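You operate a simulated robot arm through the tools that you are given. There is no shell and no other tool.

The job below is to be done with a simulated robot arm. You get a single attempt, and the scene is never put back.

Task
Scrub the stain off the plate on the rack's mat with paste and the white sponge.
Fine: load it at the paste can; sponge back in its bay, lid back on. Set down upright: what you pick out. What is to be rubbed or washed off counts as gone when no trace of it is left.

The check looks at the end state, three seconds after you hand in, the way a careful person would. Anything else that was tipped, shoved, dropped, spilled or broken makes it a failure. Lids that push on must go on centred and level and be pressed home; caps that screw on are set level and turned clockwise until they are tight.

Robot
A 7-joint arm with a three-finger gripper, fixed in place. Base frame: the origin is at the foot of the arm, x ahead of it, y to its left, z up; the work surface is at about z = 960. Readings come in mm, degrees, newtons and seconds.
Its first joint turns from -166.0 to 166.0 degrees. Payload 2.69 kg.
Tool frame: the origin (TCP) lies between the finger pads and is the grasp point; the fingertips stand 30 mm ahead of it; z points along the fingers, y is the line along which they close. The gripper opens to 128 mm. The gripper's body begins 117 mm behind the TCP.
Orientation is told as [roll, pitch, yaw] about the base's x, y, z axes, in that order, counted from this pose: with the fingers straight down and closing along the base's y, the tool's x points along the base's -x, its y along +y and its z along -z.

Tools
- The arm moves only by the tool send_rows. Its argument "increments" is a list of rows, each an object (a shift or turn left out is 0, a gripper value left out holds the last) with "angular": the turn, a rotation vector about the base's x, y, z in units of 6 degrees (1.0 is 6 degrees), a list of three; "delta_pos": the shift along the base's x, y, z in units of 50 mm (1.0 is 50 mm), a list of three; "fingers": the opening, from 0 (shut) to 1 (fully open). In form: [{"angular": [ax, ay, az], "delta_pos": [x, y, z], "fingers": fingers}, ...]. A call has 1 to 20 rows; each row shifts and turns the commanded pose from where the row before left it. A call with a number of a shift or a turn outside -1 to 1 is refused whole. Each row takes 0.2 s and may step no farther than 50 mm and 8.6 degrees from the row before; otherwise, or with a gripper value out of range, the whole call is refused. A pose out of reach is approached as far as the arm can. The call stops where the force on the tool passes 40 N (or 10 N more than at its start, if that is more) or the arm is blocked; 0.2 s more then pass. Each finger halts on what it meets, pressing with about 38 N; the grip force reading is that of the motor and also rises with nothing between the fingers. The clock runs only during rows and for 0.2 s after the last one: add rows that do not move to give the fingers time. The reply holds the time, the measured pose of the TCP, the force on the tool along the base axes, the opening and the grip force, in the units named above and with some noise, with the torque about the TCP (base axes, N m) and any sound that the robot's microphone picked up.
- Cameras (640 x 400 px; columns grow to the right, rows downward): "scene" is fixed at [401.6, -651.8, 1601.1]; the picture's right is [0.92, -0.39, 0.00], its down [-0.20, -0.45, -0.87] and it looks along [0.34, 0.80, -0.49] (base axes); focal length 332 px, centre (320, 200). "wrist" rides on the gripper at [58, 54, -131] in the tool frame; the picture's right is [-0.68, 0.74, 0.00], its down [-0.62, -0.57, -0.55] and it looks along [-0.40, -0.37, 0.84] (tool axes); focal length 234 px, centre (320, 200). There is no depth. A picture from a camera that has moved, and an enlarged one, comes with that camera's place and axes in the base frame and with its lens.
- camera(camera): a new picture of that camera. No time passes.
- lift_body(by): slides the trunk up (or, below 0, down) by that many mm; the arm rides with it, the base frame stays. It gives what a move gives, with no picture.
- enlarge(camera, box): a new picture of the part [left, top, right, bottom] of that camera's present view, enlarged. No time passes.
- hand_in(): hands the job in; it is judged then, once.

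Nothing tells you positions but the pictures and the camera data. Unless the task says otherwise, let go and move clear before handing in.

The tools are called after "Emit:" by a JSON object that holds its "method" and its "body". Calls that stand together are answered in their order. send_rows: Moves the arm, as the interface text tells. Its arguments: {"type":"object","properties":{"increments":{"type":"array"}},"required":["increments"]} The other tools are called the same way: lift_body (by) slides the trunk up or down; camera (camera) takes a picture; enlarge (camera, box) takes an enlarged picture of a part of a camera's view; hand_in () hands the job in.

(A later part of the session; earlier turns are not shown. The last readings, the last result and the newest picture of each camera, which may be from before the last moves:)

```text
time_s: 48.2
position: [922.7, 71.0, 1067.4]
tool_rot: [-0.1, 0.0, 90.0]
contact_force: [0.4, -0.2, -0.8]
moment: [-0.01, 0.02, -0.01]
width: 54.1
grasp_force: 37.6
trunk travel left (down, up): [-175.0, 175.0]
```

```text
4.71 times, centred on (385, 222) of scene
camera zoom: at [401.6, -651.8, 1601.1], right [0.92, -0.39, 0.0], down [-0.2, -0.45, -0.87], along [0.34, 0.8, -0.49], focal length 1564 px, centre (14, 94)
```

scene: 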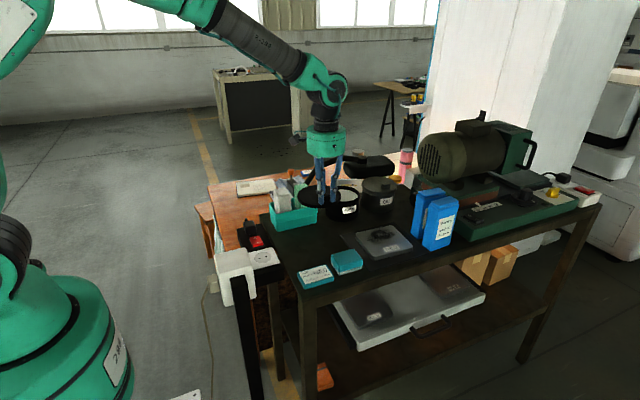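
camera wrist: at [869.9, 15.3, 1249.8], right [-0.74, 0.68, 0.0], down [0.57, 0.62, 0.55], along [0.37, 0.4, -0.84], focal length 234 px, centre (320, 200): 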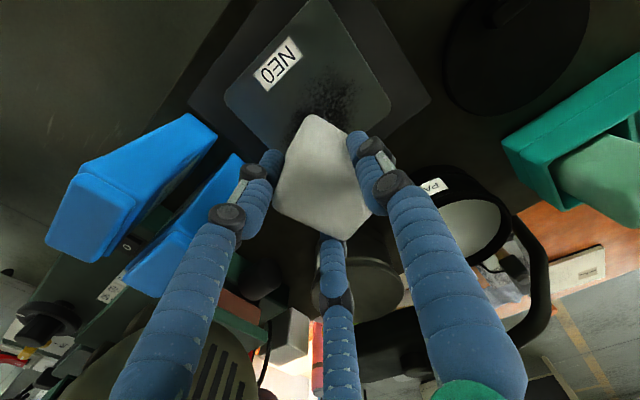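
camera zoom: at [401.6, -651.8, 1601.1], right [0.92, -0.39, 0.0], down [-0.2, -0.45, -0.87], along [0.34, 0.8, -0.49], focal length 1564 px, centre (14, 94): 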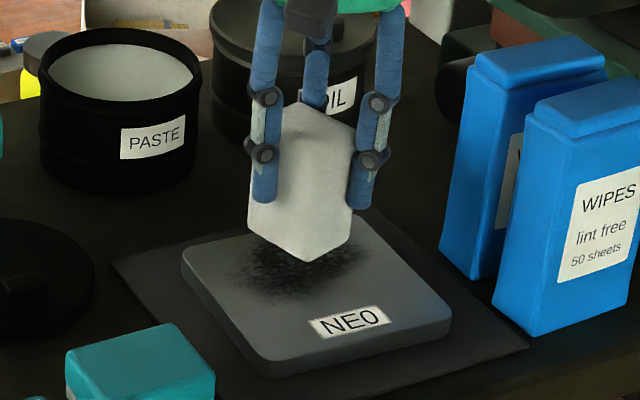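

Emit:
{"method": "send_rows", "body": {"increments": [{"delta_pos": [0, 0, -0.15], "fingers": 0}, {"delta_pos": [0, 0, -0.15]}]}}

Emit:
{"method": "send_rows", "body": {"increments": [{"delta_pos": [0, 0, -0.05], "fingers": 0}, {"delta_pos": [0, 0, 0]}]}}

Emit:
{"method": "send_rows", "body": {"increments": [{"delta_pos": [0, 0, -0.05], "fingers": 0}, {"delta_pos": [0, 0, 0]}]}}

Emit:
{"method": "enlarge", "body": {"camera": "scene", "box": [340, 180, 430, 265]}}

```text
time_s: 48.8
position: [922.6, 70.7, 1052.6]
tool_rot: [0.1, 0.1, 89.9]
contact_force: [0.7, 0.6, -0.5]
moment: [0.02, 0.01, 0.05]
width: 54.2
grasp_force: 38.0
trunk travel left (down, up): [-175.0, 175.0]
```

```text
time_s: 49.4
position: [922.5, 71.3, 1050.4]
tool_rot: [0.1, 0.0, 90.0]
contact_force: [0.3, 0.5, 0.0]
moment: [0.0, -0.02, 0.0]
width: 53.7
grasp_force: 38.0
trunk travel left (down, up): [-175.0, 175.0]
```

```text
time_s: 50.0
position: [923.7, 70.4, 1049.0]
tool_rot: [-0.1, 0.0, 90.0]
contact_force: [-1.8, 0.2, 13.4]
moment: [0.01, 0.29, -0.09]
width: 53.5
grasp_force: 37.7
trunk travel left (down, up): [-175.0, 175.0]
```

```text
4.71 times, centred on (385, 222) of scene
camera zoom: at [401.6, -651.8, 1601.1], right [0.92, -0.39, 0.0], down [-0.2, -0.45, -0.87], along [0.34, 0.8, -0.49], focal length 1564 px, centre (14, 94)
```

zoom: 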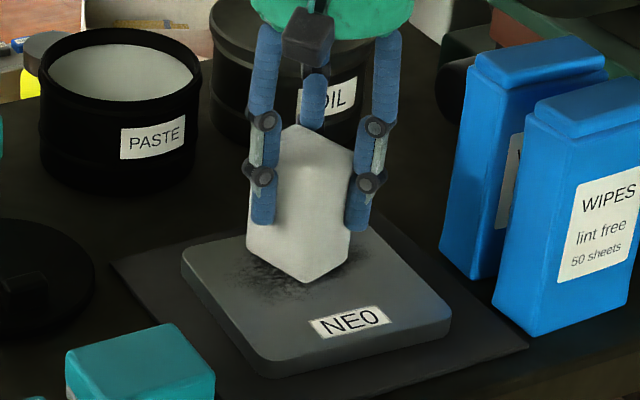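

Contact on the plate is 13 N. I'll make a short test stroke and check that the plate stays put and the stain responds.

Emit:
{"method": "send_rows", "body": {"increments": [{"delta_pos": [-0.2, 0, 0], "fingers": 0}, {"delta_pos": [-0.2, 0, 0]}, {"delta_pos": [-0.2, 0, 0]}, {"delta_pos": [0.2, 0, 0]}, {"delta_pos": [0.2, 0, 0]}, {"delta_pos": [0.2, 0, 0]}]}}

Emit:
{"method": "enlarge", "body": {"camera": "scene", "box": [340, 180, 430, 265]}}

Emit:
{"method": "enlarge", "body": {"camera": "wrist", "box": [200, 0, 440, 220]}}

```text
time_s: 51.4
position: [922.6, 72.4, 1048.9]
tool_rot: [-0.1, 0.1, 90.1]
contact_force: [-11.9, 0.0, 29.1]
moment: [0.19, 0.69, 0.0]
width: 53.7
grasp_force: 38.0
trunk travel left (down, up): [-175.0, 175.0]
```

```text
4.71 times, centred on (385, 222) of scene
camera zoom: at [401.6, -651.8, 1601.1], right [0.92, -0.39, 0.0], down [-0.2, -0.45, -0.87], along [0.34, 0.8, -0.49], focal length 1564 px, centre (14, 94)
```

zoom: 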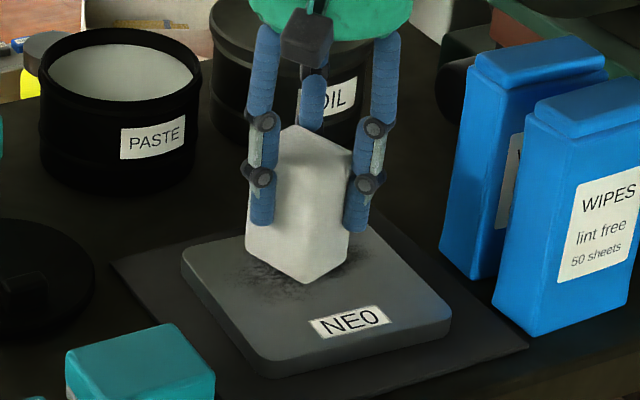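

```text
1.82 times, centred on (320, 110) of wrist
camera zoom: at [867.6, 13.5, 1181.0], right [-0.74, 0.68, 0.0], down [0.56, 0.62, 0.55], along [0.37, 0.4, -0.84], focal length 426 px, centre (320, 364)
```

zoom: 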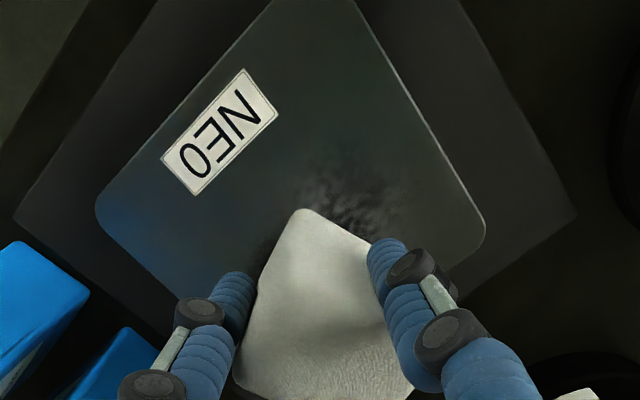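

The stain is fading and the plate has not moved. I'll ease the pressure slightly and scrub in a raster over the whole stain area.

Emit:
{"method": "send_rows", "body": {"increments": [{"delta_pos": [-0.1, 0, 0.03], "fingers": 0}, {"delta_pos": [-0.25, 0, 0]}, {"delta_pos": [-0.25, 0, 0]}, {"delta_pos": [-0.2, 0, 0]}, {"delta_pos": [0.25, 0, 0]}, {"delta_pos": [0.25, 0, 0]}, {"delta_pos": [0.25, 0, 0]}, {"delta_pos": [0.25, 0, 0]}, {"delta_pos": [0.25, 0, 0]}, {"delta_pos": [0.25, 0, 0]}, {"delta_pos": [0, 0, 0]}]}}

Emit:
{"method": "enlarge", "body": {"camera": "scene", "box": [340, 180, 430, 265]}}

Emit:
{"method": "enlarge", "body": {"camera": "wrist", "box": [200, 0, 440, 220]}}

```text
time_s: 53.8
position: [959.0, 71.0, 1049.4]
tool_rot: [0.0, 0.1, 90.0]
contact_force: [-1.9, 0.7, 7.5]
moment: [0.12, 0.07, -0.05]
width: 53.2
grasp_force: 37.9
trunk travel left (down, up): [-175.0, 175.0]
```

```text
4.71 times, centred on (385, 222) of scene
camera zoom: at [401.6, -651.8, 1601.1], right [0.92, -0.39, 0.0], down [-0.2, -0.45, -0.87], along [0.34, 0.8, -0.49], focal length 1564 px, centre (14, 94)
```

zoom: 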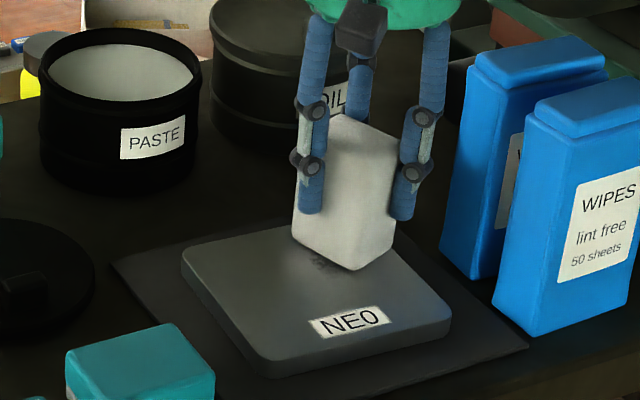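

```text
1.82 times, centred on (320, 110) of wrist
camera zoom: at [904.1, 12.9, 1180.9], right [-0.74, 0.68, 0.0], down [0.57, 0.62, 0.55], along [0.37, 0.4, -0.84], focal length 426 px, centre (320, 364)
```

zoom: 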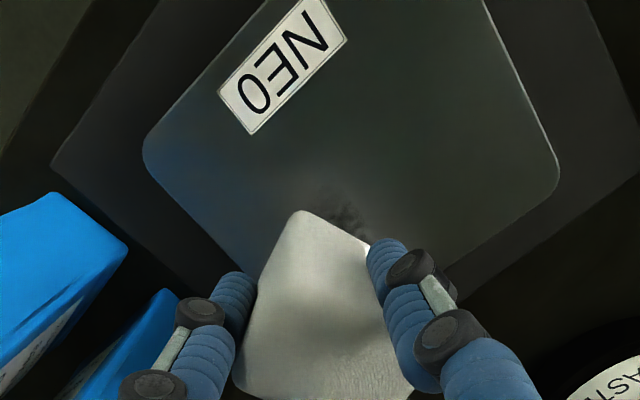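

Most of the stain is gone already. I'll continue the raster on lower and upper lines.

Emit:
{"method": "send_rows", "body": {"increments": [{"delta_pos": [0, -0.3, 0], "fingers": 0}, {"delta_pos": [-0.25, 0, 0]}, {"delta_pos": [-0.25, 0, 0]}, {"delta_pos": [-0.25, 0, 0]}, {"delta_pos": [-0.25, 0, 0]}, {"delta_pos": [-0.25, 0, 0]}, {"delta_pos": [-0.25, 0, 0]}, {"delta_pos": [0, -0.2, 0]}, {"delta_pos": [0.25, 0, 0]}, {"delta_pos": [0.25, 0, 0]}, {"delta_pos": [0.25, 0, 0]}, {"delta_pos": [0.25, 0, 0]}, {"delta_pos": [0.25, 0, 0]}, {"delta_pos": [0.25, 0, 0]}]}}

Emit:
{"method": "enlarge", "body": {"camera": "scene", "box": [340, 180, 430, 265]}}

Emit:
{"method": "enlarge", "body": {"camera": "wrist", "box": [200, 0, 440, 220]}}

```text
time_s: 56.8
position: [957.3, 44.6, 1048.6]
tool_rot: [0.0, 0.0, 90.0]
contact_force: [-0.1, 0.7, 4.4]
moment: [0.08, 0.01, -0.02]
width: 53.0
grasp_force: 37.9
trunk travel left (down, up): [-175.0, 175.0]
```

```text
4.71 times, centred on (385, 222) of scene
camera zoom: at [401.6, -651.8, 1601.1], right [0.92, -0.39, 0.0], down [-0.2, -0.45, -0.87], along [0.34, 0.8, -0.49], focal length 1564 px, centre (14, 94)
```

zoom: 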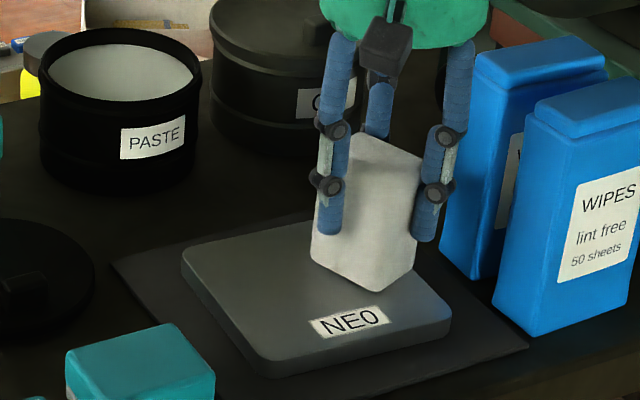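

```text
1.82 times, centred on (320, 110) of wrist
camera zoom: at [902.8, -12.7, 1180.9], right [-0.74, 0.68, 0.0], down [0.57, 0.62, 0.55], along [0.37, 0.4, -0.84], focal length 426 px, centre (320, 364)
```

zoom: 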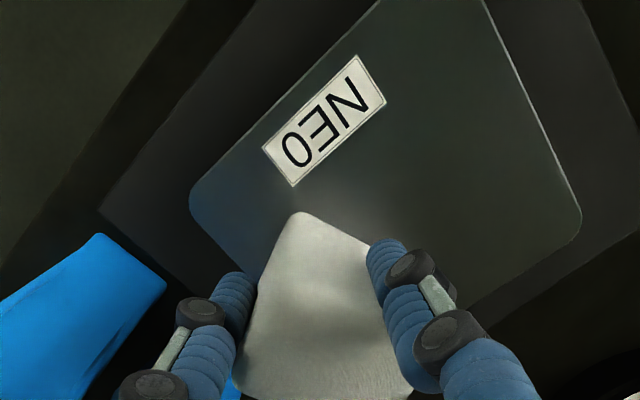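

No stain shows in the cleaned part. I'll now cover the upper lines near y = 80–93, including the area that was hidden behind the sponge.

Emit:
{"method": "send_rows", "body": {"increments": [{"delta_pos": [0, 0.35, 0], "fingers": 0}, {"delta_pos": [0, 0.4, 0]}, {"delta_pos": [-0.25, 0, 0]}, {"delta_pos": [-0.25, 0, 0]}, {"delta_pos": [-0.25, 0, 0]}, {"delta_pos": [-0.25, 0, 0]}, {"delta_pos": [-0.25, 0, 0]}, {"delta_pos": [-0.25, 0, 0]}, {"delta_pos": [0, 0.2, 0]}, {"delta_pos": [0.25, 0, 0]}, {"delta_pos": [0.25, 0, 0]}, {"delta_pos": [0.25, 0, 0]}, {"delta_pos": [0.25, 0, 0]}, {"delta_pos": [0.25, 0, 0]}, {"delta_pos": [0.25, 0, 0]}]}}

Emit:
{"method": "enlarge", "body": {"camera": "scene", "box": [340, 180, 430, 265]}}

Emit:
{"method": "enlarge", "body": {"camera": "wrist", "box": [200, 0, 440, 220]}}

```text
time_s: 60.0
position: [959.1, 94.9, 1048.2]
tool_rot: [0.0, -0.1, 90.0]
contact_force: [-0.8, -0.4, 8.8]
moment: [-0.01, 0.05, 0.0]
width: 52.7
grasp_force: 38.0
trunk travel left (down, up): [-175.0, 175.0]
```

```text
4.71 times, centred on (385, 222) of scene
camera zoom: at [401.6, -651.8, 1601.1], right [0.92, -0.39, 0.0], down [-0.2, -0.45, -0.87], along [0.34, 0.8, -0.49], focal length 1564 px, centre (14, 94)
```

zoom: 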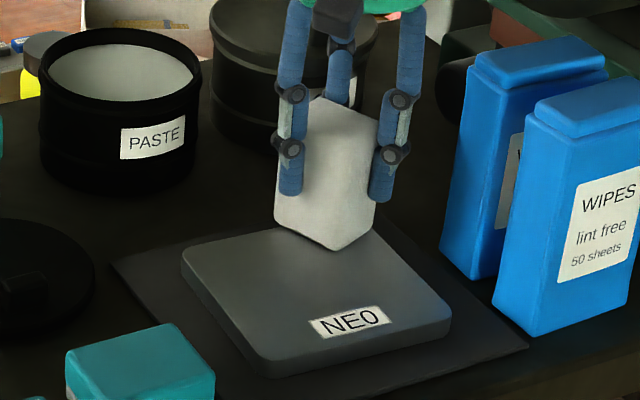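

```text
1.82 times, centred on (320, 110) of wrist
camera zoom: at [904.1, 37.2, 1180.5], right [-0.74, 0.68, 0.0], down [0.57, 0.62, 0.55], along [0.37, 0.4, -0.84], focal length 426 px, centre (320, 364)
```

zoom: 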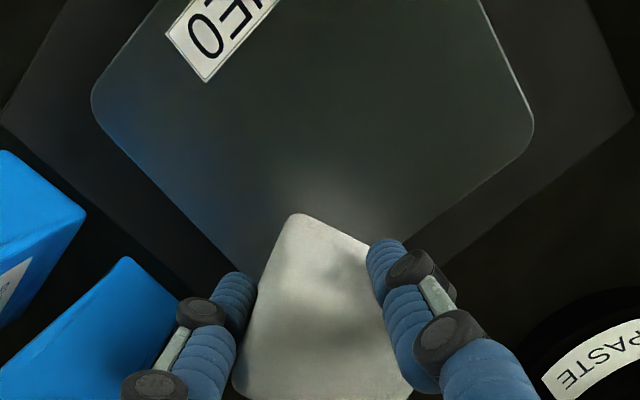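

The plate looks clean. I'll lift the sponge and look closely at the whole plate from both cameras.

Emit:
{"method": "send_rows", "body": {"increments": [{"delta_pos": [0, 0, 0.3], "fingers": 0}, {"delta_pos": [0, 0, 0.8]}, {"delta_pos": [-0.3, 0.5, 0.5]}, {"delta_pos": [-0.3, 0.5, 0.5]}, {"delta_pos": [0, 0, 0]}]}}

Emit:
{"method": "enlarge", "body": {"camera": "scene", "box": [345, 215, 425, 265]}}

Emit:
{"method": "camera", "body": {"camera": "wrist"}}

Emit:
{"method": "enlarge", "body": {"camera": "scene", "box": [330, 110, 430, 220]}}

```text
time_s: 61.2
position: [925.0, 144.9, 1156.9]
tool_rot: [0.1, 0.0, 90.0]
contact_force: [-0.5, 0.3, 0.6]
moment: [-0.03, -0.1, 0.0]
width: 52.6
grasp_force: 38.1
trunk travel left (down, up): [-175.0, 175.0]
```

```text
8.00 times, centred on (385, 240) of scene
camera zoom: at [401.6, -651.8, 1601.1], right [0.92, -0.39, 0.0], down [-0.2, -0.45, -0.87], along [0.34, 0.8, -0.49], focal length 2659 px, centre (-200, -120)
```

zoom: 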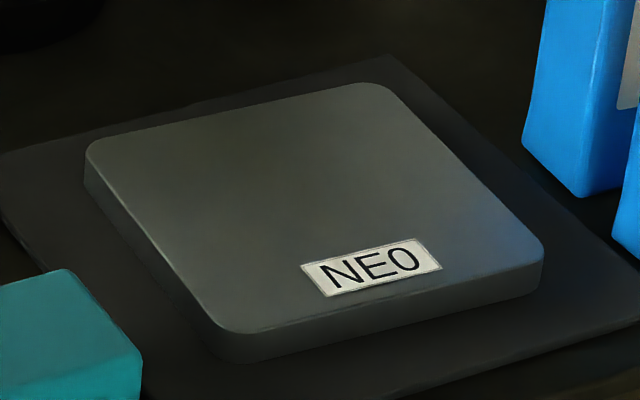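

```text
taken
camera wrist: at [870.4, 86.5, 1289.0], right [-0.74, 0.68, 0.0], down [0.57, 0.62, 0.55], along [0.37, 0.4, -0.84], focal length 234 px, centre (320, 200)
```

wrist: 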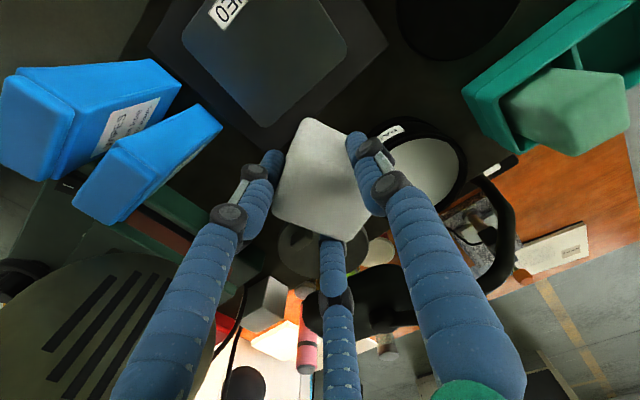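

```text
3.64 times, centred on (380, 165) of scene
camera zoom: at [401.6, -651.8, 1601.1], right [0.92, -0.39, 0.0], down [-0.2, -0.45, -0.87], along [0.34, 0.8, -0.49], focal length 1209 px, centre (102, 327)
```

zoom: 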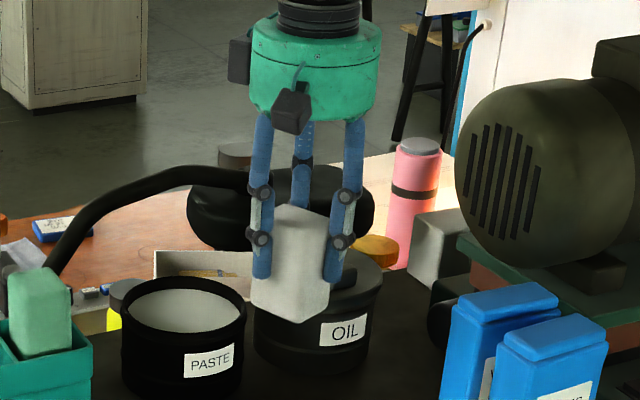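

The plate appears spotless; I'll zoom in further on its surface to be certain no faint trace remains.

Emit:
{"method": "enlarge", "body": {"camera": "wrist", "box": [170, 0, 360, 130]}}

Emit:
{"method": "enlarge", "body": {"camera": "scene", "box": [355, 222, 405, 252]}}

Emit:
{"method": "enlarge", "body": {"camera": "wrist", "box": [240, 90, 400, 260]}}

```text
3.08 times, centred on (265, 65) of wrist
camera zoom: at [870.4, 86.5, 1289.0], right [-0.74, 0.68, 0.0], down [0.57, 0.62, 0.55], along [0.37, 0.4, -0.84], focal length 720 px, centre (489, 615)
```

zoom: 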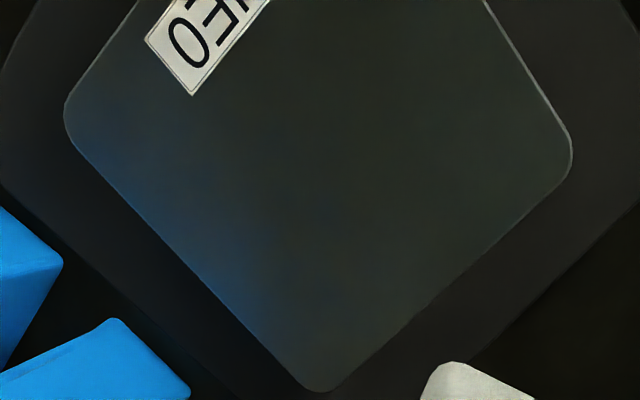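

```text
12.80 times, centred on (380, 237) of scene
camera zoom: at [401.6, -651.8, 1601.1], right [0.92, -0.39, 0.0], down [-0.2, -0.45, -0.87], along [0.34, 0.8, -0.49], focal length 4254 px, centre (-448, -274)
```

zoom: 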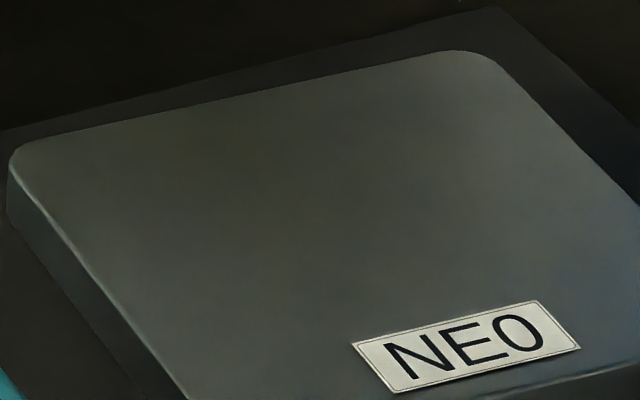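

```text
2.35 times, centred on (320, 175) of wrist
camera zoom: at [870.4, 86.5, 1289.0], right [-0.74, 0.68, 0.0], down [0.57, 0.62, 0.55], along [0.37, 0.4, -0.84], focal length 551 px, centre (320, 259)
```

zoom: 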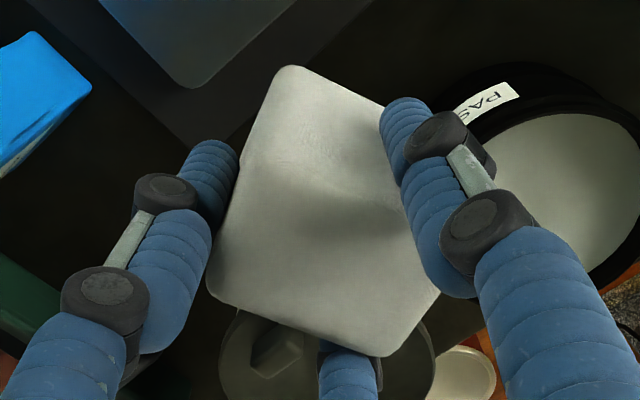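

The plate surface is uniformly clean and the plate hasn't moved. The sponge has turned about +21° in the grip, so I'll turn the tool −21° while carrying it back above its bay, then check the alignment.

Emit:
{"method": "send_rows", "body": {"increments": [{"delta_pos": [0, 0, 0.5], "fingers": 0}, {"delta_pos": [0, 0, 0.5]}, {"delta_pos": [-0.75, 0.367, 0], "angular": [0, 0, -0.5]}, {"delta_pos": [-0.75, 0.367, 0], "angular": [0, 0, -0.5]}, {"delta_pos": [-0.75, 0.367, 0], "angular": [0, 0, -0.5]}, {"delta_pos": [-0.75, 0.367, 0], "angular": [0, 0, -0.5]}, {"delta_pos": [-0.75, 0.367, 0], "angular": [0, 0, -0.5]}, {"delta_pos": [-0.75, 0.367, 0], "angular": [0, 0, -0.5]}, {"delta_pos": [-0.75, 0.367, 0], "angular": [0, 0, -0.5]}, {"delta_pos": [0, 0, 0]}]}}

Emit:
{"method": "camera", "body": {"camera": "wrist"}}

Emit:
{"method": "enlarge", "body": {"camera": "wrist", "box": [220, 40, 420, 260]}}

Emit:
{"method": "enlarge", "body": {"camera": "scene", "box": [250, 110, 350, 230]}}

```text
time_s: 63.4
position: [664.3, 273.6, 1203.8]
tool_rot: [0.0, 0.0, 69.1]
contact_force: [-0.5, -0.5, 0.4]
moment: [-0.06, -0.07, 0.0]
width: 52.3
grasp_force: 38.5
trunk travel left (down, up): [-175.0, 175.0]
```

```text
taken
camera wrist: at [592.1, 239.0, 1336.7], right [-0.44, 0.9, 0.0], down [0.75, 0.37, 0.55], along [0.49, 0.24, -0.84], focal length 234 px, centre (320, 200)
```

wrist: 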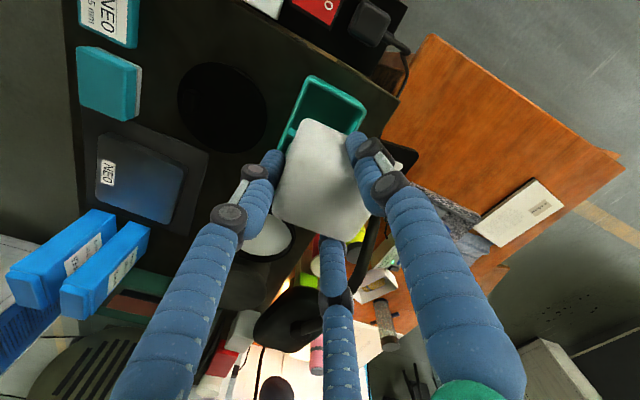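

```text
1.82 times, centred on (320, 150) of wrist
camera zoom: at [592.1, 239.0, 1336.7], right [-0.44, 0.9, 0.0], down [0.75, 0.37, 0.55], along [0.49, 0.24, -0.84], focal length 426 px, centre (320, 291)
```

zoom: 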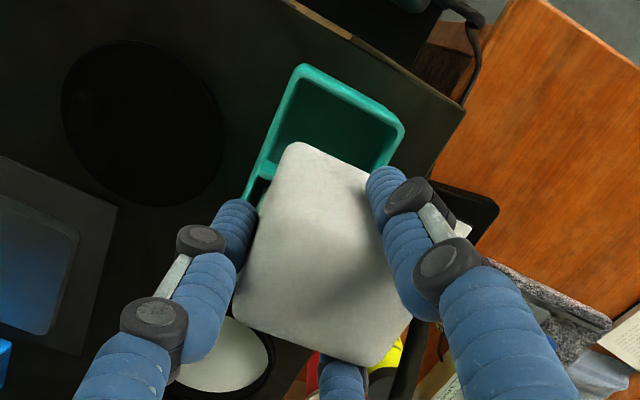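

```text
3.33 times, centred on (300, 170) of scene
camera zoom: at [401.6, -651.8, 1601.1], right [0.92, -0.39, 0.0], down [-0.2, -0.45, -0.87], along [0.34, 0.8, -0.49], focal length 1108 px, centre (387, 300)
```

zoom: 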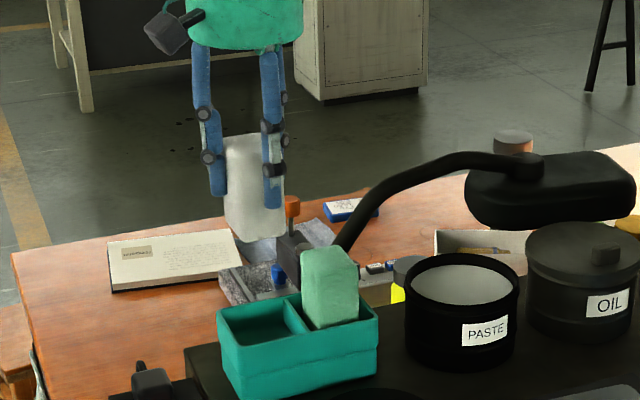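

The sponge is now parallel to the caddy walls and its centre is above bay 1 at about (662, 278). I'll lower to just above the rim and check again.

Emit:
{"method": "send_rows", "body": {"increments": [{"delta_pos": [0, 0.03, -0.4], "fingers": 0}, {"delta_pos": [0, 0, -0.5]}, {"delta_pos": [0, 0, -0.5]}, {"delta_pos": [0, 0, -0.4]}, {"delta_pos": [0, 0, 0]}]}}

Emit:
{"method": "enlarge", "body": {"camera": "wrist", "box": [220, 40, 420, 260]}}

Emit:
{"method": "enlarge", "body": {"camera": "scene", "box": [255, 150, 335, 235]}}

```text
time_s: 64.6
position: [665.8, 273.9, 1112.2]
tool_rot: [0.0, -0.2, 69.1]
contact_force: [0.8, 0.5, 0.3]
moment: [-0.01, 0.01, -0.02]
width: 52.6
grasp_force: 38.2
trunk travel left (down, up): [-175.0, 175.0]
```

```text
1.82 times, centred on (320, 150) of wrist
camera zoom: at [593.6, 239.5, 1245.1], right [-0.45, 0.9, 0.0], down [0.75, 0.37, 0.55], along [0.49, 0.24, -0.84], focal length 426 px, centre (320, 291)
```

zoom: 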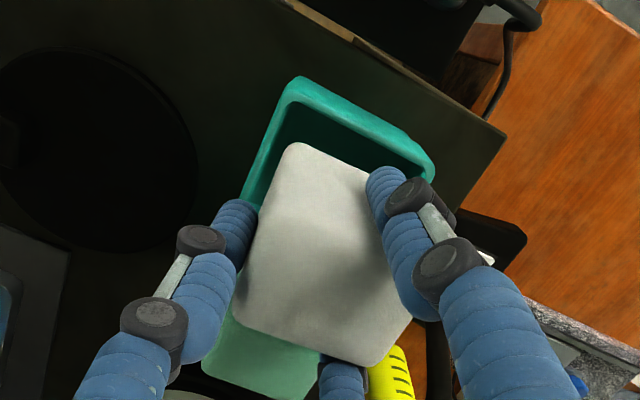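

```text
4.71 times, centred on (295, 192) of scene
camera zoom: at [401.6, -651.8, 1601.1], right [0.92, -0.39, 0.0], down [-0.2, -0.45, -0.87], along [0.34, 0.8, -0.49], focal length 1564 px, centre (438, 235)
```

zoom: 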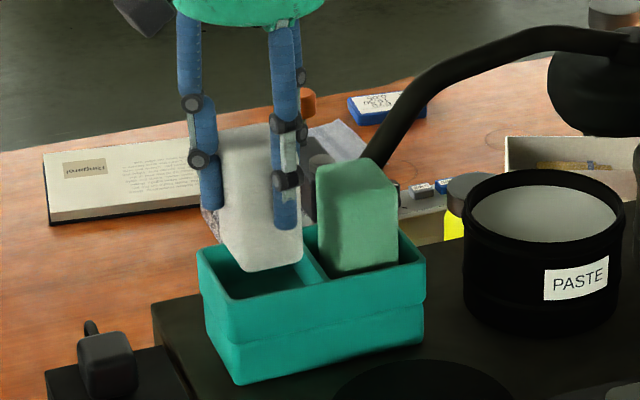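

The sponge bottom is just above the rim, about 4 mm toward the divider and 3 mm toward the front. I'll correct that and lower it into the bay in small steps, watching the force.

Emit:
{"method": "send_rows", "body": {"increments": [{"delta_pos": [-0.07, 0.06, 0], "fingers": 0}, {"delta_pos": [0, 0, -0.1]}, {"delta_pos": [0, 0, -0.1]}, {"delta_pos": [0, 0, -0.1]}, {"delta_pos": [0, 0, 0]}]}}

Emit:
{"method": "enlarge", "body": {"camera": "wrist", "box": [220, 40, 420, 260]}}

Emit:
{"method": "enlarge", "body": {"camera": "scene", "box": [262, 165, 327, 232]}}

```text
time_s: 65.8
position: [663.9, 277.6, 1098.0]
tool_rot: [-0.1, 0.0, 68.9]
contact_force: [0.4, -0.1, 0.0]
moment: [0.02, 0.03, 0.0]
width: 52.7
grasp_force: 38.0
trunk travel left (down, up): [-175.0, 175.0]
```

```text
1.82 times, centred on (320, 150) of wrist
camera zoom: at [591.1, 241.7, 1229.5], right [-0.45, 0.9, 0.0], down [0.75, 0.37, 0.55], along [0.49, 0.24, -0.84], focal length 426 px, centre (320, 291)
```

zoom: 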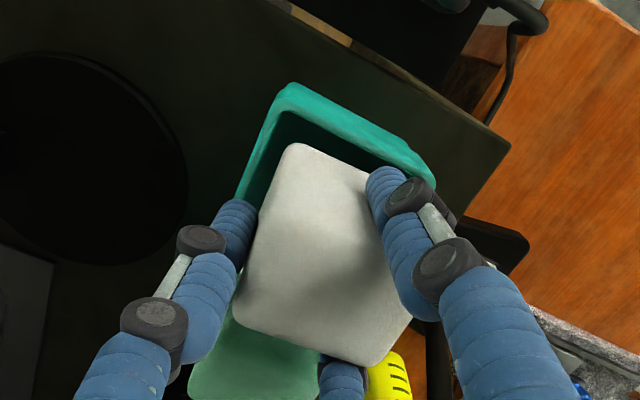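

```text
5.97 times, centred on (294, 198) of scene
camera zoom: at [401.6, -651.8, 1601.1], right [0.92, -0.39, 0.0], down [-0.2, -0.45, -0.87], along [0.34, 0.8, -0.49], focal length 1984 px, centre (472, 209)
```

zoom: 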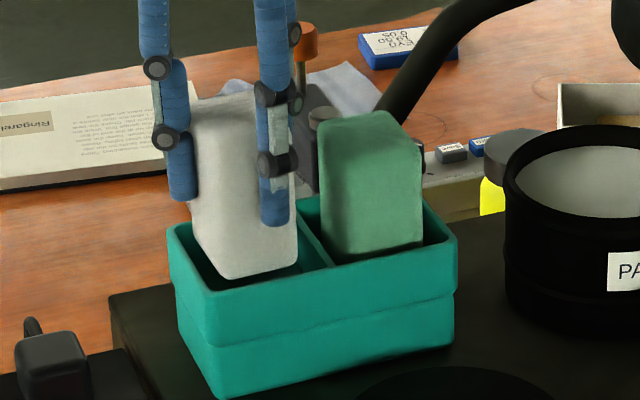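

It is entering the bay freely with no contact force. I'll continue down to the floor of the bay.

Emit:
{"method": "send_rows", "body": {"increments": [{"delta_pos": [0, 0, -0.1], "fingers": 0}, {"delta_pos": [0, 0, -0.1]}, {"delta_pos": [0, 0, -0.1]}, {"delta_pos": [0, 0, 0]}]}}

Emit:
{"method": "enlarge", "body": {"camera": "scene", "box": [262, 165, 327, 232]}}

Emit:
{"method": "enlarge", "body": {"camera": "wrist", "box": [220, 40, 420, 260]}}

```text
time_s: 66.8
position: [663.5, 277.3, 1083.0]
tool_rot: [-0.1, 0.0, 69.0]
contact_force: [-0.5, -0.3, -0.1]
moment: [0.03, 0.0, 0.0]
width: 52.0
grasp_force: 38.7
trunk travel left (down, up): [-175.0, 175.0]
```

```text
5.97 times, centred on (294, 198) of scene
camera zoom: at [401.6, -651.8, 1601.1], right [0.92, -0.39, 0.0], down [-0.2, -0.45, -0.87], along [0.34, 0.8, -0.49], focal length 1984 px, centre (472, 209)
```

zoom: 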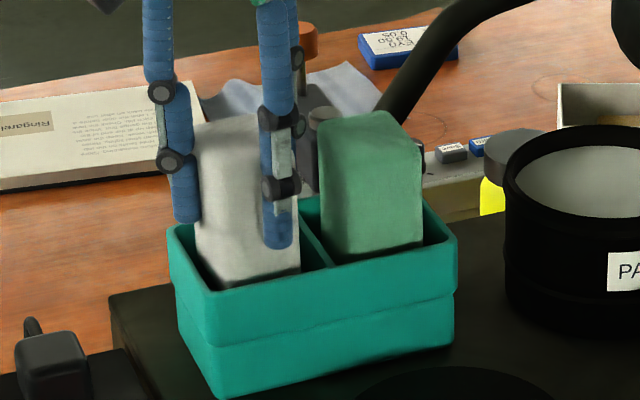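

```text
1.82 times, centred on (320, 150) of wrist
camera zoom: at [592.4, 242.4, 1214.7], right [-0.45, 0.9, 0.0], down [0.75, 0.37, 0.55], along [0.49, 0.24, -0.84], focal length 426 px, centre (320, 291)
```

zoom: 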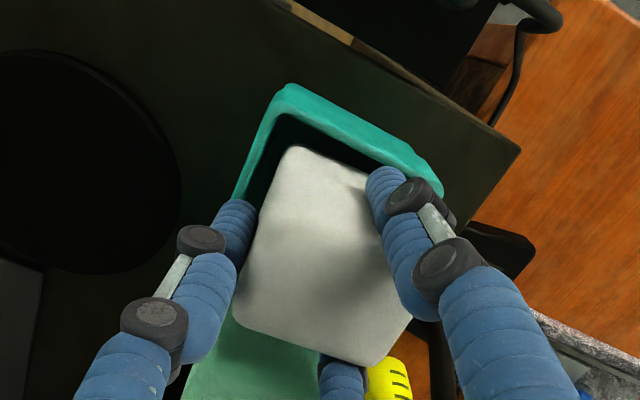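

Emit:
{"method": "send_rows", "body": {"increments": [{"delta_pos": [0, 0, -0.06], "fingers": 0}, {"delta_pos": [0, 0, -0.06]}, {"delta_pos": [0, 0, 0]}]}}

Emit:
{"method": "send_rows", "body": {"increments": [{"delta_pos": [0, 0, -0.04], "fingers": 0}, {"delta_pos": [0, 0, 0]}]}}

Emit:
{"method": "send_rows", "body": {"increments": [{"delta_pos": [0, 0, -0.04], "fingers": 0}, {"delta_pos": [0, 0, 0]}]}}

```text
time_s: 67.6
position: [664.3, 277.1, 1077.8]
tool_rot: [-0.1, -0.1, 69.0]
contact_force: [0.6, -0.4, 0.7]
moment: [0.02, -0.02, 0.01]
width: 52.6
grasp_force: 37.9
trunk travel left (down, up): [-175.0, 175.0]
```

```text
time_s: 68.2
position: [663.8, 277.5, 1075.5]
tool_rot: [0.0, 0.0, 69.0]
contact_force: [0.8, -0.4, -0.2]
moment: [0.0, 0.02, -0.02]
width: 52.0
grasp_force: 38.2
trunk travel left (down, up): [-175.0, 175.0]
```

```text
time_s: 68.8
position: [663.1, 277.6, 1072.7]
tool_rot: [0.0, 0.0, 69.0]
contact_force: [0.5, 0.1, 0.1]
moment: [-0.01, 0.02, -0.03]
width: 52.4
grasp_force: 38.6
trunk travel left (down, up): [-175.0, 175.0]
```

Emit:
{"method": "send_rows", "body": {"increments": [{"delta_pos": [0, 0, -0.03], "fingers": 0}, {"delta_pos": [0, 0, 0]}]}}

Emit:
{"method": "send_rows", "body": {"increments": [{"delta_pos": [0, 0, -0.03], "fingers": 0}, {"delta_pos": [0, 0, 0]}]}}

Emit:
{"method": "enlarge", "body": {"camera": "scene", "box": [262, 165, 327, 232]}}

```text
time_s: 69.4
position: [662.6, 278.0, 1072.3]
tool_rot: [0.0, -0.1, 69.0]
contact_force: [-0.7, 0.0, 0.1]
moment: [0.01, 0.0, -0.01]
width: 52.1
grasp_force: 38.3
trunk travel left (down, up): [-175.0, 175.0]
```

```text
time_s: 70.0
position: [662.2, 278.8, 1070.6]
tool_rot: [0.0, 0.1, 68.9]
contact_force: [-0.7, 0.9, -0.5]
moment: [-0.01, -0.03, -0.02]
width: 52.2
grasp_force: 38.2
trunk travel left (down, up): [-175.0, 175.0]
```

```text
5.97 times, centred on (294, 198) of scene
camera zoom: at [401.6, -651.8, 1601.1], right [0.92, -0.39, 0.0], down [-0.2, -0.45, -0.87], along [0.34, 0.8, -0.49], focal length 1984 px, centre (472, 209)
```

zoom: 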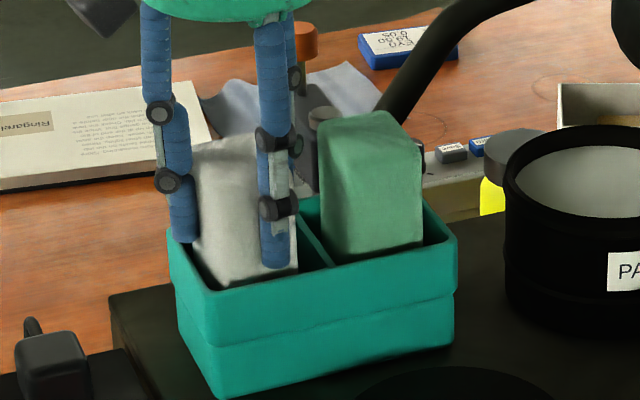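

Emit:
{"method": "send_rows", "body": {"increments": [{"delta_pos": [0, 0, -0.03], "fingers": 0}, {"delta_pos": [0, 0, 0]}]}}

Emit:
{"method": "send_rows", "body": {"increments": [{"delta_pos": [0, 0, -0.03], "fingers": 0}, {"delta_pos": [0, 0, 0]}]}}

Emit:
{"method": "enlarge", "body": {"camera": "scene", "box": [262, 165, 327, 232]}}

Emit:
{"method": "enlarge", "body": {"camera": "wrist", "box": [220, 40, 420, 260]}}

```text
time_s: 70.6
position: [662.2, 277.3, 1071.1]
tool_rot: [0.0, 0.1, 68.9]
contact_force: [-1.9, 0.6, 6.1]
moment: [0.1, 0.11, -0.08]
width: 52.4
grasp_force: 38.0
trunk travel left (down, up): [-175.0, 175.0]
```

```text
time_s: 71.2
position: [662.4, 277.7, 1070.7]
tool_rot: [-0.1, -0.1, 69.0]
contact_force: [0.6, -0.9, 22.9]
moment: [-0.02, 0.12, -0.05]
width: 52.4
grasp_force: 38.0
trunk travel left (down, up): [-175.0, 175.0]
```

```text
5.97 times, centred on (294, 198) of scene
camera zoom: at [401.6, -651.8, 1601.1], right [0.92, -0.39, 0.0], down [-0.2, -0.45, -0.87], along [0.34, 0.8, -0.49], focal length 1984 px, centre (472, 209)
```

zoom: 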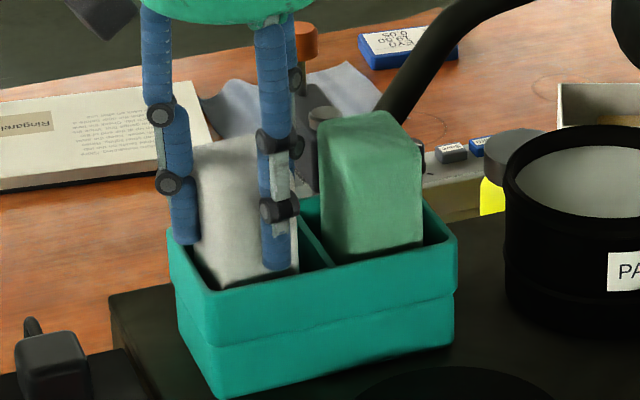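

```text
1.82 times, centred on (320, 150) of wrist
camera zoom: at [590.4, 242.2, 1201.3], right [-0.45, 0.9, 0.0], down [0.75, 0.37, 0.55], along [0.49, 0.25, -0.83], focal length 426 px, centre (320, 291)
```

zoom: 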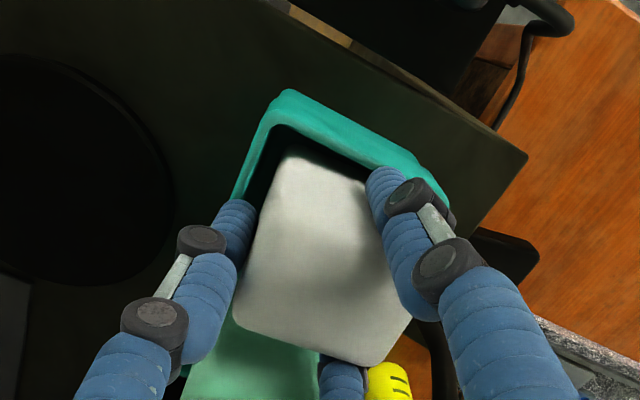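

The sponge is standing on the bay floor (23 N with almost no moment). I'll relax the pressure, open only a little so the rear finger stays off the green sponge, and rise straight up.

Emit:
{"method": "send_rows", "body": {"increments": [{"delta_pos": [0, 0, 0.03], "fingers": 0}, {"fingers": 0.44}, {"fingers": 0.47}, {"fingers": 0.5}, {"fingers": 0.5}]}}

Emit:
{"method": "enlarge", "body": {"camera": "wrist", "box": [220, 40, 420, 260]}}

Emit:
{"method": "enlarge", "body": {"camera": "scene", "box": [262, 165, 327, 232]}}

```text
time_s: 72.4
position: [663.0, 277.3, 1068.3]
tool_rot: [0.0, -0.1, 68.9]
contact_force: [0.3, -0.5, 0.1]
moment: [-0.02, 0.01, 0.05]
width: 63.9
grasp_force: 0.1
trunk travel left (down, up): [-175.0, 175.0]
```

```text
1.82 times, centred on (320, 150) of wrist
camera zoom: at [590.7, 241.7, 1200.6], right [-0.45, 0.9, 0.0], down [0.75, 0.37, 0.55], along [0.49, 0.24, -0.84], focal length 426 px, centre (320, 291)
```

zoom: 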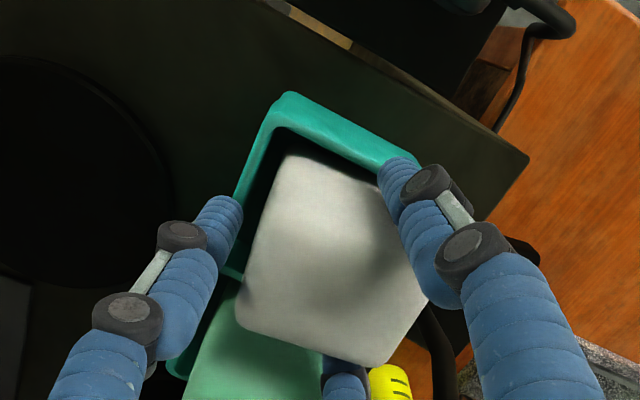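

```text
5.97 times, centred on (294, 198) of scene
camera zoom: at [401.6, -651.8, 1601.1], right [0.92, -0.39, 0.0], down [-0.2, -0.45, -0.87], along [0.34, 0.8, -0.49], focal length 1984 px, centre (472, 209)
```

zoom: 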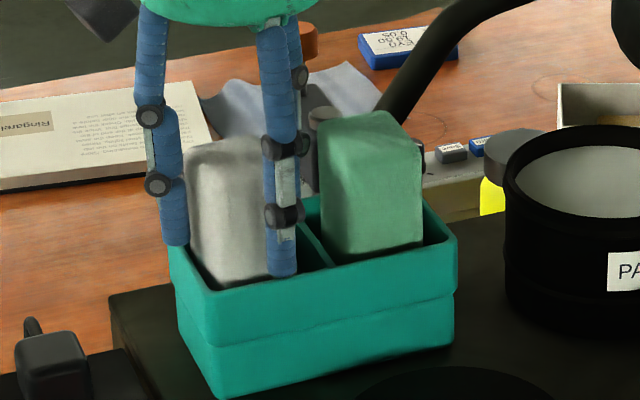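

Emit:
{"method": "send_rows", "body": {"increments": [{"delta_pos": [0, 0, 0.1], "fingers": 0.5}, {"delta_pos": [0, 0, 0.3]}, {"delta_pos": [0, 0, 0.6]}, {"delta_pos": [0, 0, 0.8]}, {"delta_pos": [0, 0, 0.8]}, {"delta_pos": [0, 0, 0]}]}}

Emit:
{"method": "enlarge", "body": {"camera": "scene", "box": [255, 150, 335, 235]}}

Emit:
{"method": "camera", "body": {"camera": "wrist"}}

```text
time_s: 73.8
position: [663.5, 277.9, 1198.1]
tool_rot: [0.0, 0.0, 69.0]
contact_force: [-0.1, 0.0, 0.2]
moment: [0.0, 0.02, 0.01]
width: 64.0
grasp_force: 0.2
trunk travel left (down, up): [-175.0, 175.0]
```

```text
4.71 times, centred on (295, 192) of scene
camera zoom: at [401.6, -651.8, 1601.1], right [0.92, -0.39, 0.0], down [-0.2, -0.45, -0.87], along [0.34, 0.8, -0.49], focal length 1564 px, centre (438, 235)
```

zoom: 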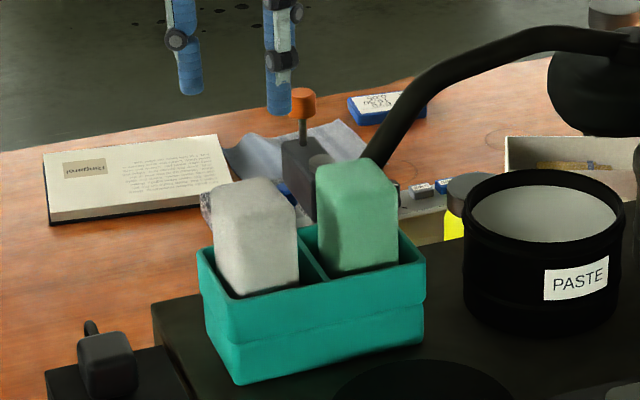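

```text
taken
camera wrist: at [592.3, 243.5, 1330.4], right [-0.45, 0.9, 0.0], down [0.75, 0.37, 0.55], along [0.49, 0.24, -0.84], focal length 234 px, centre (320, 200)
```

wrist: 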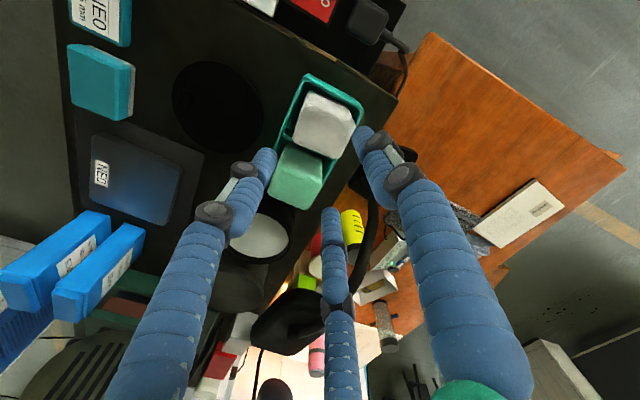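

The white sponge stands upright in its bay again. Next I'll turn the tool back to yaw 0 and move over the lid's tab near (733, 100).

Emit:
{"method": "send_rows", "body": {"increments": [{"delta_pos": [0.116, -0.297, 0], "angular": [0, 0, -0.958], "fingers": 0.5}, {"delta_pos": [0.116, -0.297, 0], "angular": [0, 0, -0.958]}, {"delta_pos": [0.116, -0.297, 0], "angular": [0, 0, -0.958]}, {"delta_pos": [0.116, -0.297, 0], "angular": [0, 0, -0.958]}, {"delta_pos": [0.116, -0.297, 0], "angular": [0, 0, -0.958]}, {"delta_pos": [0.116, -0.297, 0], "angular": [0, 0, -0.958]}, {"delta_pos": [0.116, -0.297, 0], "angular": [0, 0, -0.958]}, {"delta_pos": [0.116, -0.297, 0], "angular": [0, 0, -0.958]}, {"delta_pos": [0.116, -0.297, 0], "angular": [0, 0, -0.958]}, {"delta_pos": [0.116, -0.297, 0], "angular": [0, 0, -0.958]}, {"delta_pos": [0.116, -0.297, 0], "angular": [0, 0, -0.958]}, {"delta_pos": [0.116, -0.297, 0], "angular": [0, 0, -0.958]}, {"delta_pos": [0, 0, -0.6]}, {"delta_pos": [0, 0, -0.6]}, {"delta_pos": [0, 0, 0]}]}}

Emit:
{"method": "camera", "body": {"camera": "wrist"}}

Emit:
{"method": "enlarge", "body": {"camera": "wrist", "box": [260, 80, 380, 190]}}

Emit:
{"method": "enlarge", "body": {"camera": "scene", "box": [290, 170, 380, 260]}}

```text
time_s: 77.0
position: [733.0, 97.9, 1139.6]
tool_rot: [0.0, -0.1, 0.0]
contact_force: [0.2, 0.3, 0.4]
moment: [0.01, 0.05, 0.03]
width: 63.8
grasp_force: 0.1
trunk travel left (down, up): [-175.0, 175.0]
```

```text
taken
camera wrist: at [673.9, 152.2, 1271.4], right [0.68, 0.74, 0.0], down [0.62, -0.57, 0.55], along [0.4, -0.37, -0.84], focal length 234 px, centre (320, 200)
```

wrist: 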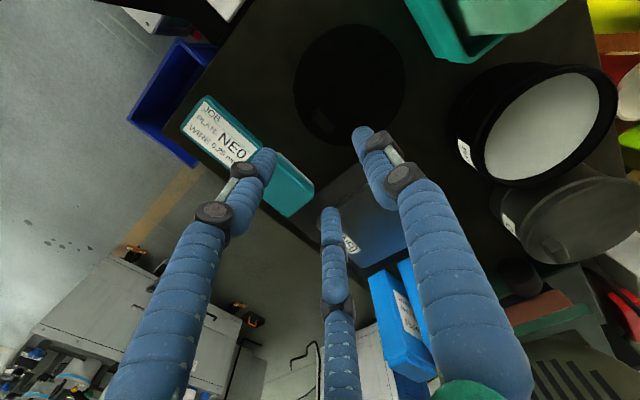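

```text
3.64 times, centred on (320, 135) of wrist
camera zoom: at [673.9, 152.2, 1271.4], right [0.68, 0.74, 0.0], down [0.62, -0.57, 0.55], along [0.4, -0.37, -0.84], focal length 852 px, centre (320, 436)
```

zoom: 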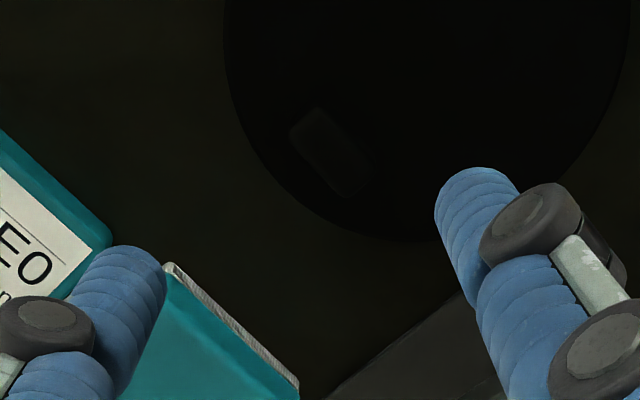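

```text
4.44 times, centred on (335, 215) of scene
camera zoom: at [401.6, -651.8, 1601.1], right [0.92, -0.39, 0.0], down [-0.2, -0.45, -0.87], along [0.34, 0.8, -0.49], focal length 1477 px, centre (253, 133)
```

zoom: 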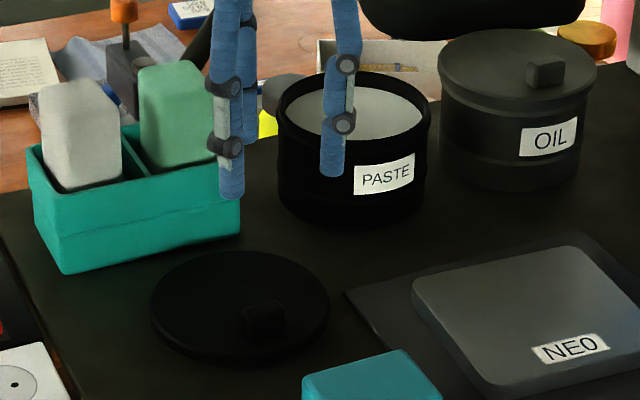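

The lid's tab is now near (729, 106), so the lid shifted a few mm during the probe. I'll align above it at the same relative offset as the first grip, with the fingers nearly at tab size.

Emit:
{"method": "send_rows", "body": {"increments": [{"delta_pos": [-0.06, 0.08, -0.5], "fingers": 0.35}, {"delta_pos": [0, 0, -0.5]}, {"delta_pos": [0, 0, -0.5]}, {"delta_pos": [0, 0, -0.4]}, {"delta_pos": [0, 0, 0]}]}}

Emit:
{"method": "enlarge", "body": {"camera": "wrist", "box": [270, 110, 370, 200]}}

Emit:
{"method": "enlarge", "body": {"camera": "scene", "box": [300, 200, 360, 255]}}

```text
time_s: 78.2
position: [728.9, 103.0, 1044.2]
tool_rot: [-0.1, 0.0, 0.0]
contact_force: [-0.2, -0.8, -0.1]
moment: [0.0, 0.07, 0.0]
width: 44.7
grasp_force: 0.0
trunk travel left (down, up): [-175.0, 175.0]
```

```text
4.44 times, centred on (320, 155) of wrist
camera zoom: at [669.9, 157.4, 1176.3], right [0.68, 0.74, 0.0], down [0.62, -0.57, 0.55], along [0.4, -0.37, -0.84], focal length 1041 px, centre (320, 400)
```

zoom: 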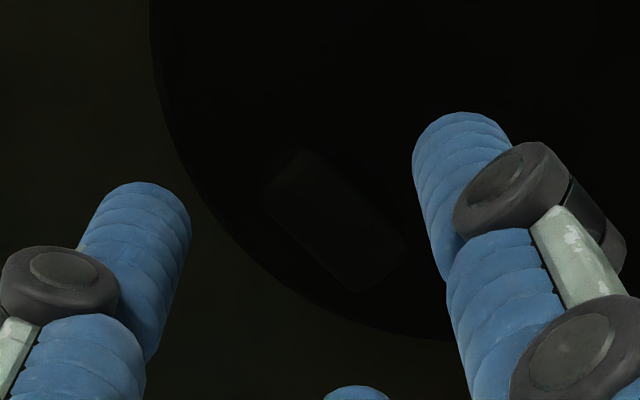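

```text
7.27 times, centred on (330, 228) of scene
camera zoom: at [401.6, -651.8, 1601.1], right [0.92, -0.39, 0.0], down [-0.2, -0.45, -0.87], along [0.34, 0.8, -0.49], focal length 2417 px, centre (247, 0)
```

zoom: 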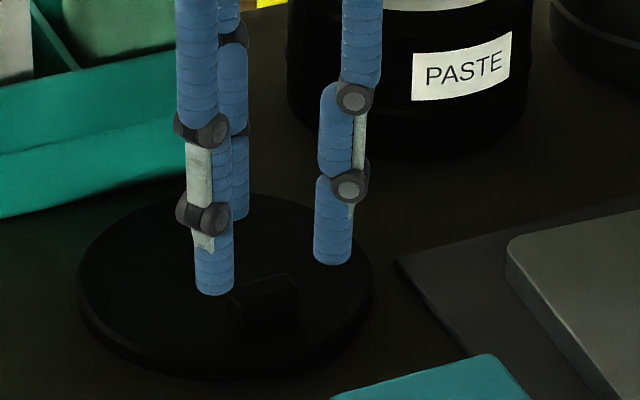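

The tab is centred between the fingers at the right offset. I'll descend to the lid surface.

Emit:
{"method": "send_rows", "body": {"increments": [{"delta_pos": [0, 0, -0.3], "fingers": 0.35}, {"delta_pos": [0, 0, -0.2]}, {"delta_pos": [0, 0, -0.1]}, {"delta_pos": [0, 0, -0.1]}, {"delta_pos": [0, 0, 0]}]}}

Emit:
{"method": "enlarge", "body": {"camera": "wrist", "box": [270, 130, 370, 230]}}

Emit:
{"method": "enlarge", "body": {"camera": "scene", "box": [300, 200, 360, 255]}}

```text
time_s: 79.4
position: [729.0, 103.4, 1008.2]
tool_rot: [0.1, 0.0, 0.1]
contact_force: [-0.1, 0.2, -0.6]
moment: [0.01, -0.02, -0.03]
width: 44.9
grasp_force: 0.0
trunk travel left (down, up): [-175.0, 175.0]
```

```text
4.00 times, centred on (320, 180) of wrist
camera zoom: at [670.1, 157.2, 1140.9], right [0.68, 0.74, 0.0], down [0.62, -0.57, 0.55], along [0.4, -0.37, -0.84], focal length 937 px, centre (320, 280)
```

zoom: 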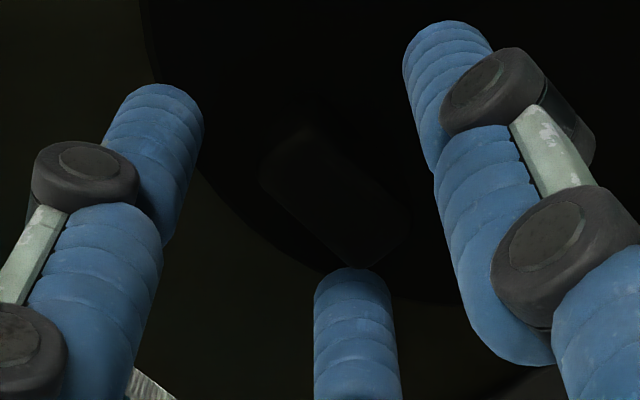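

```text
7.27 times, centred on (330, 228) of scene
camera zoom: at [401.6, -651.8, 1601.1], right [0.92, -0.39, 0.0], down [-0.2, -0.45, -0.87], along [0.34, 0.8, -0.49], focal length 2417 px, centre (247, 0)
```

zoom: 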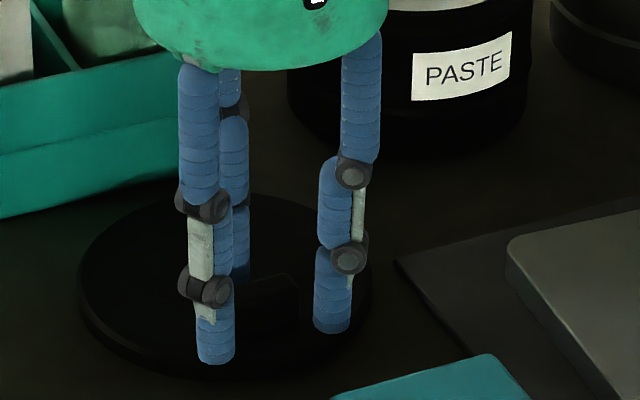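

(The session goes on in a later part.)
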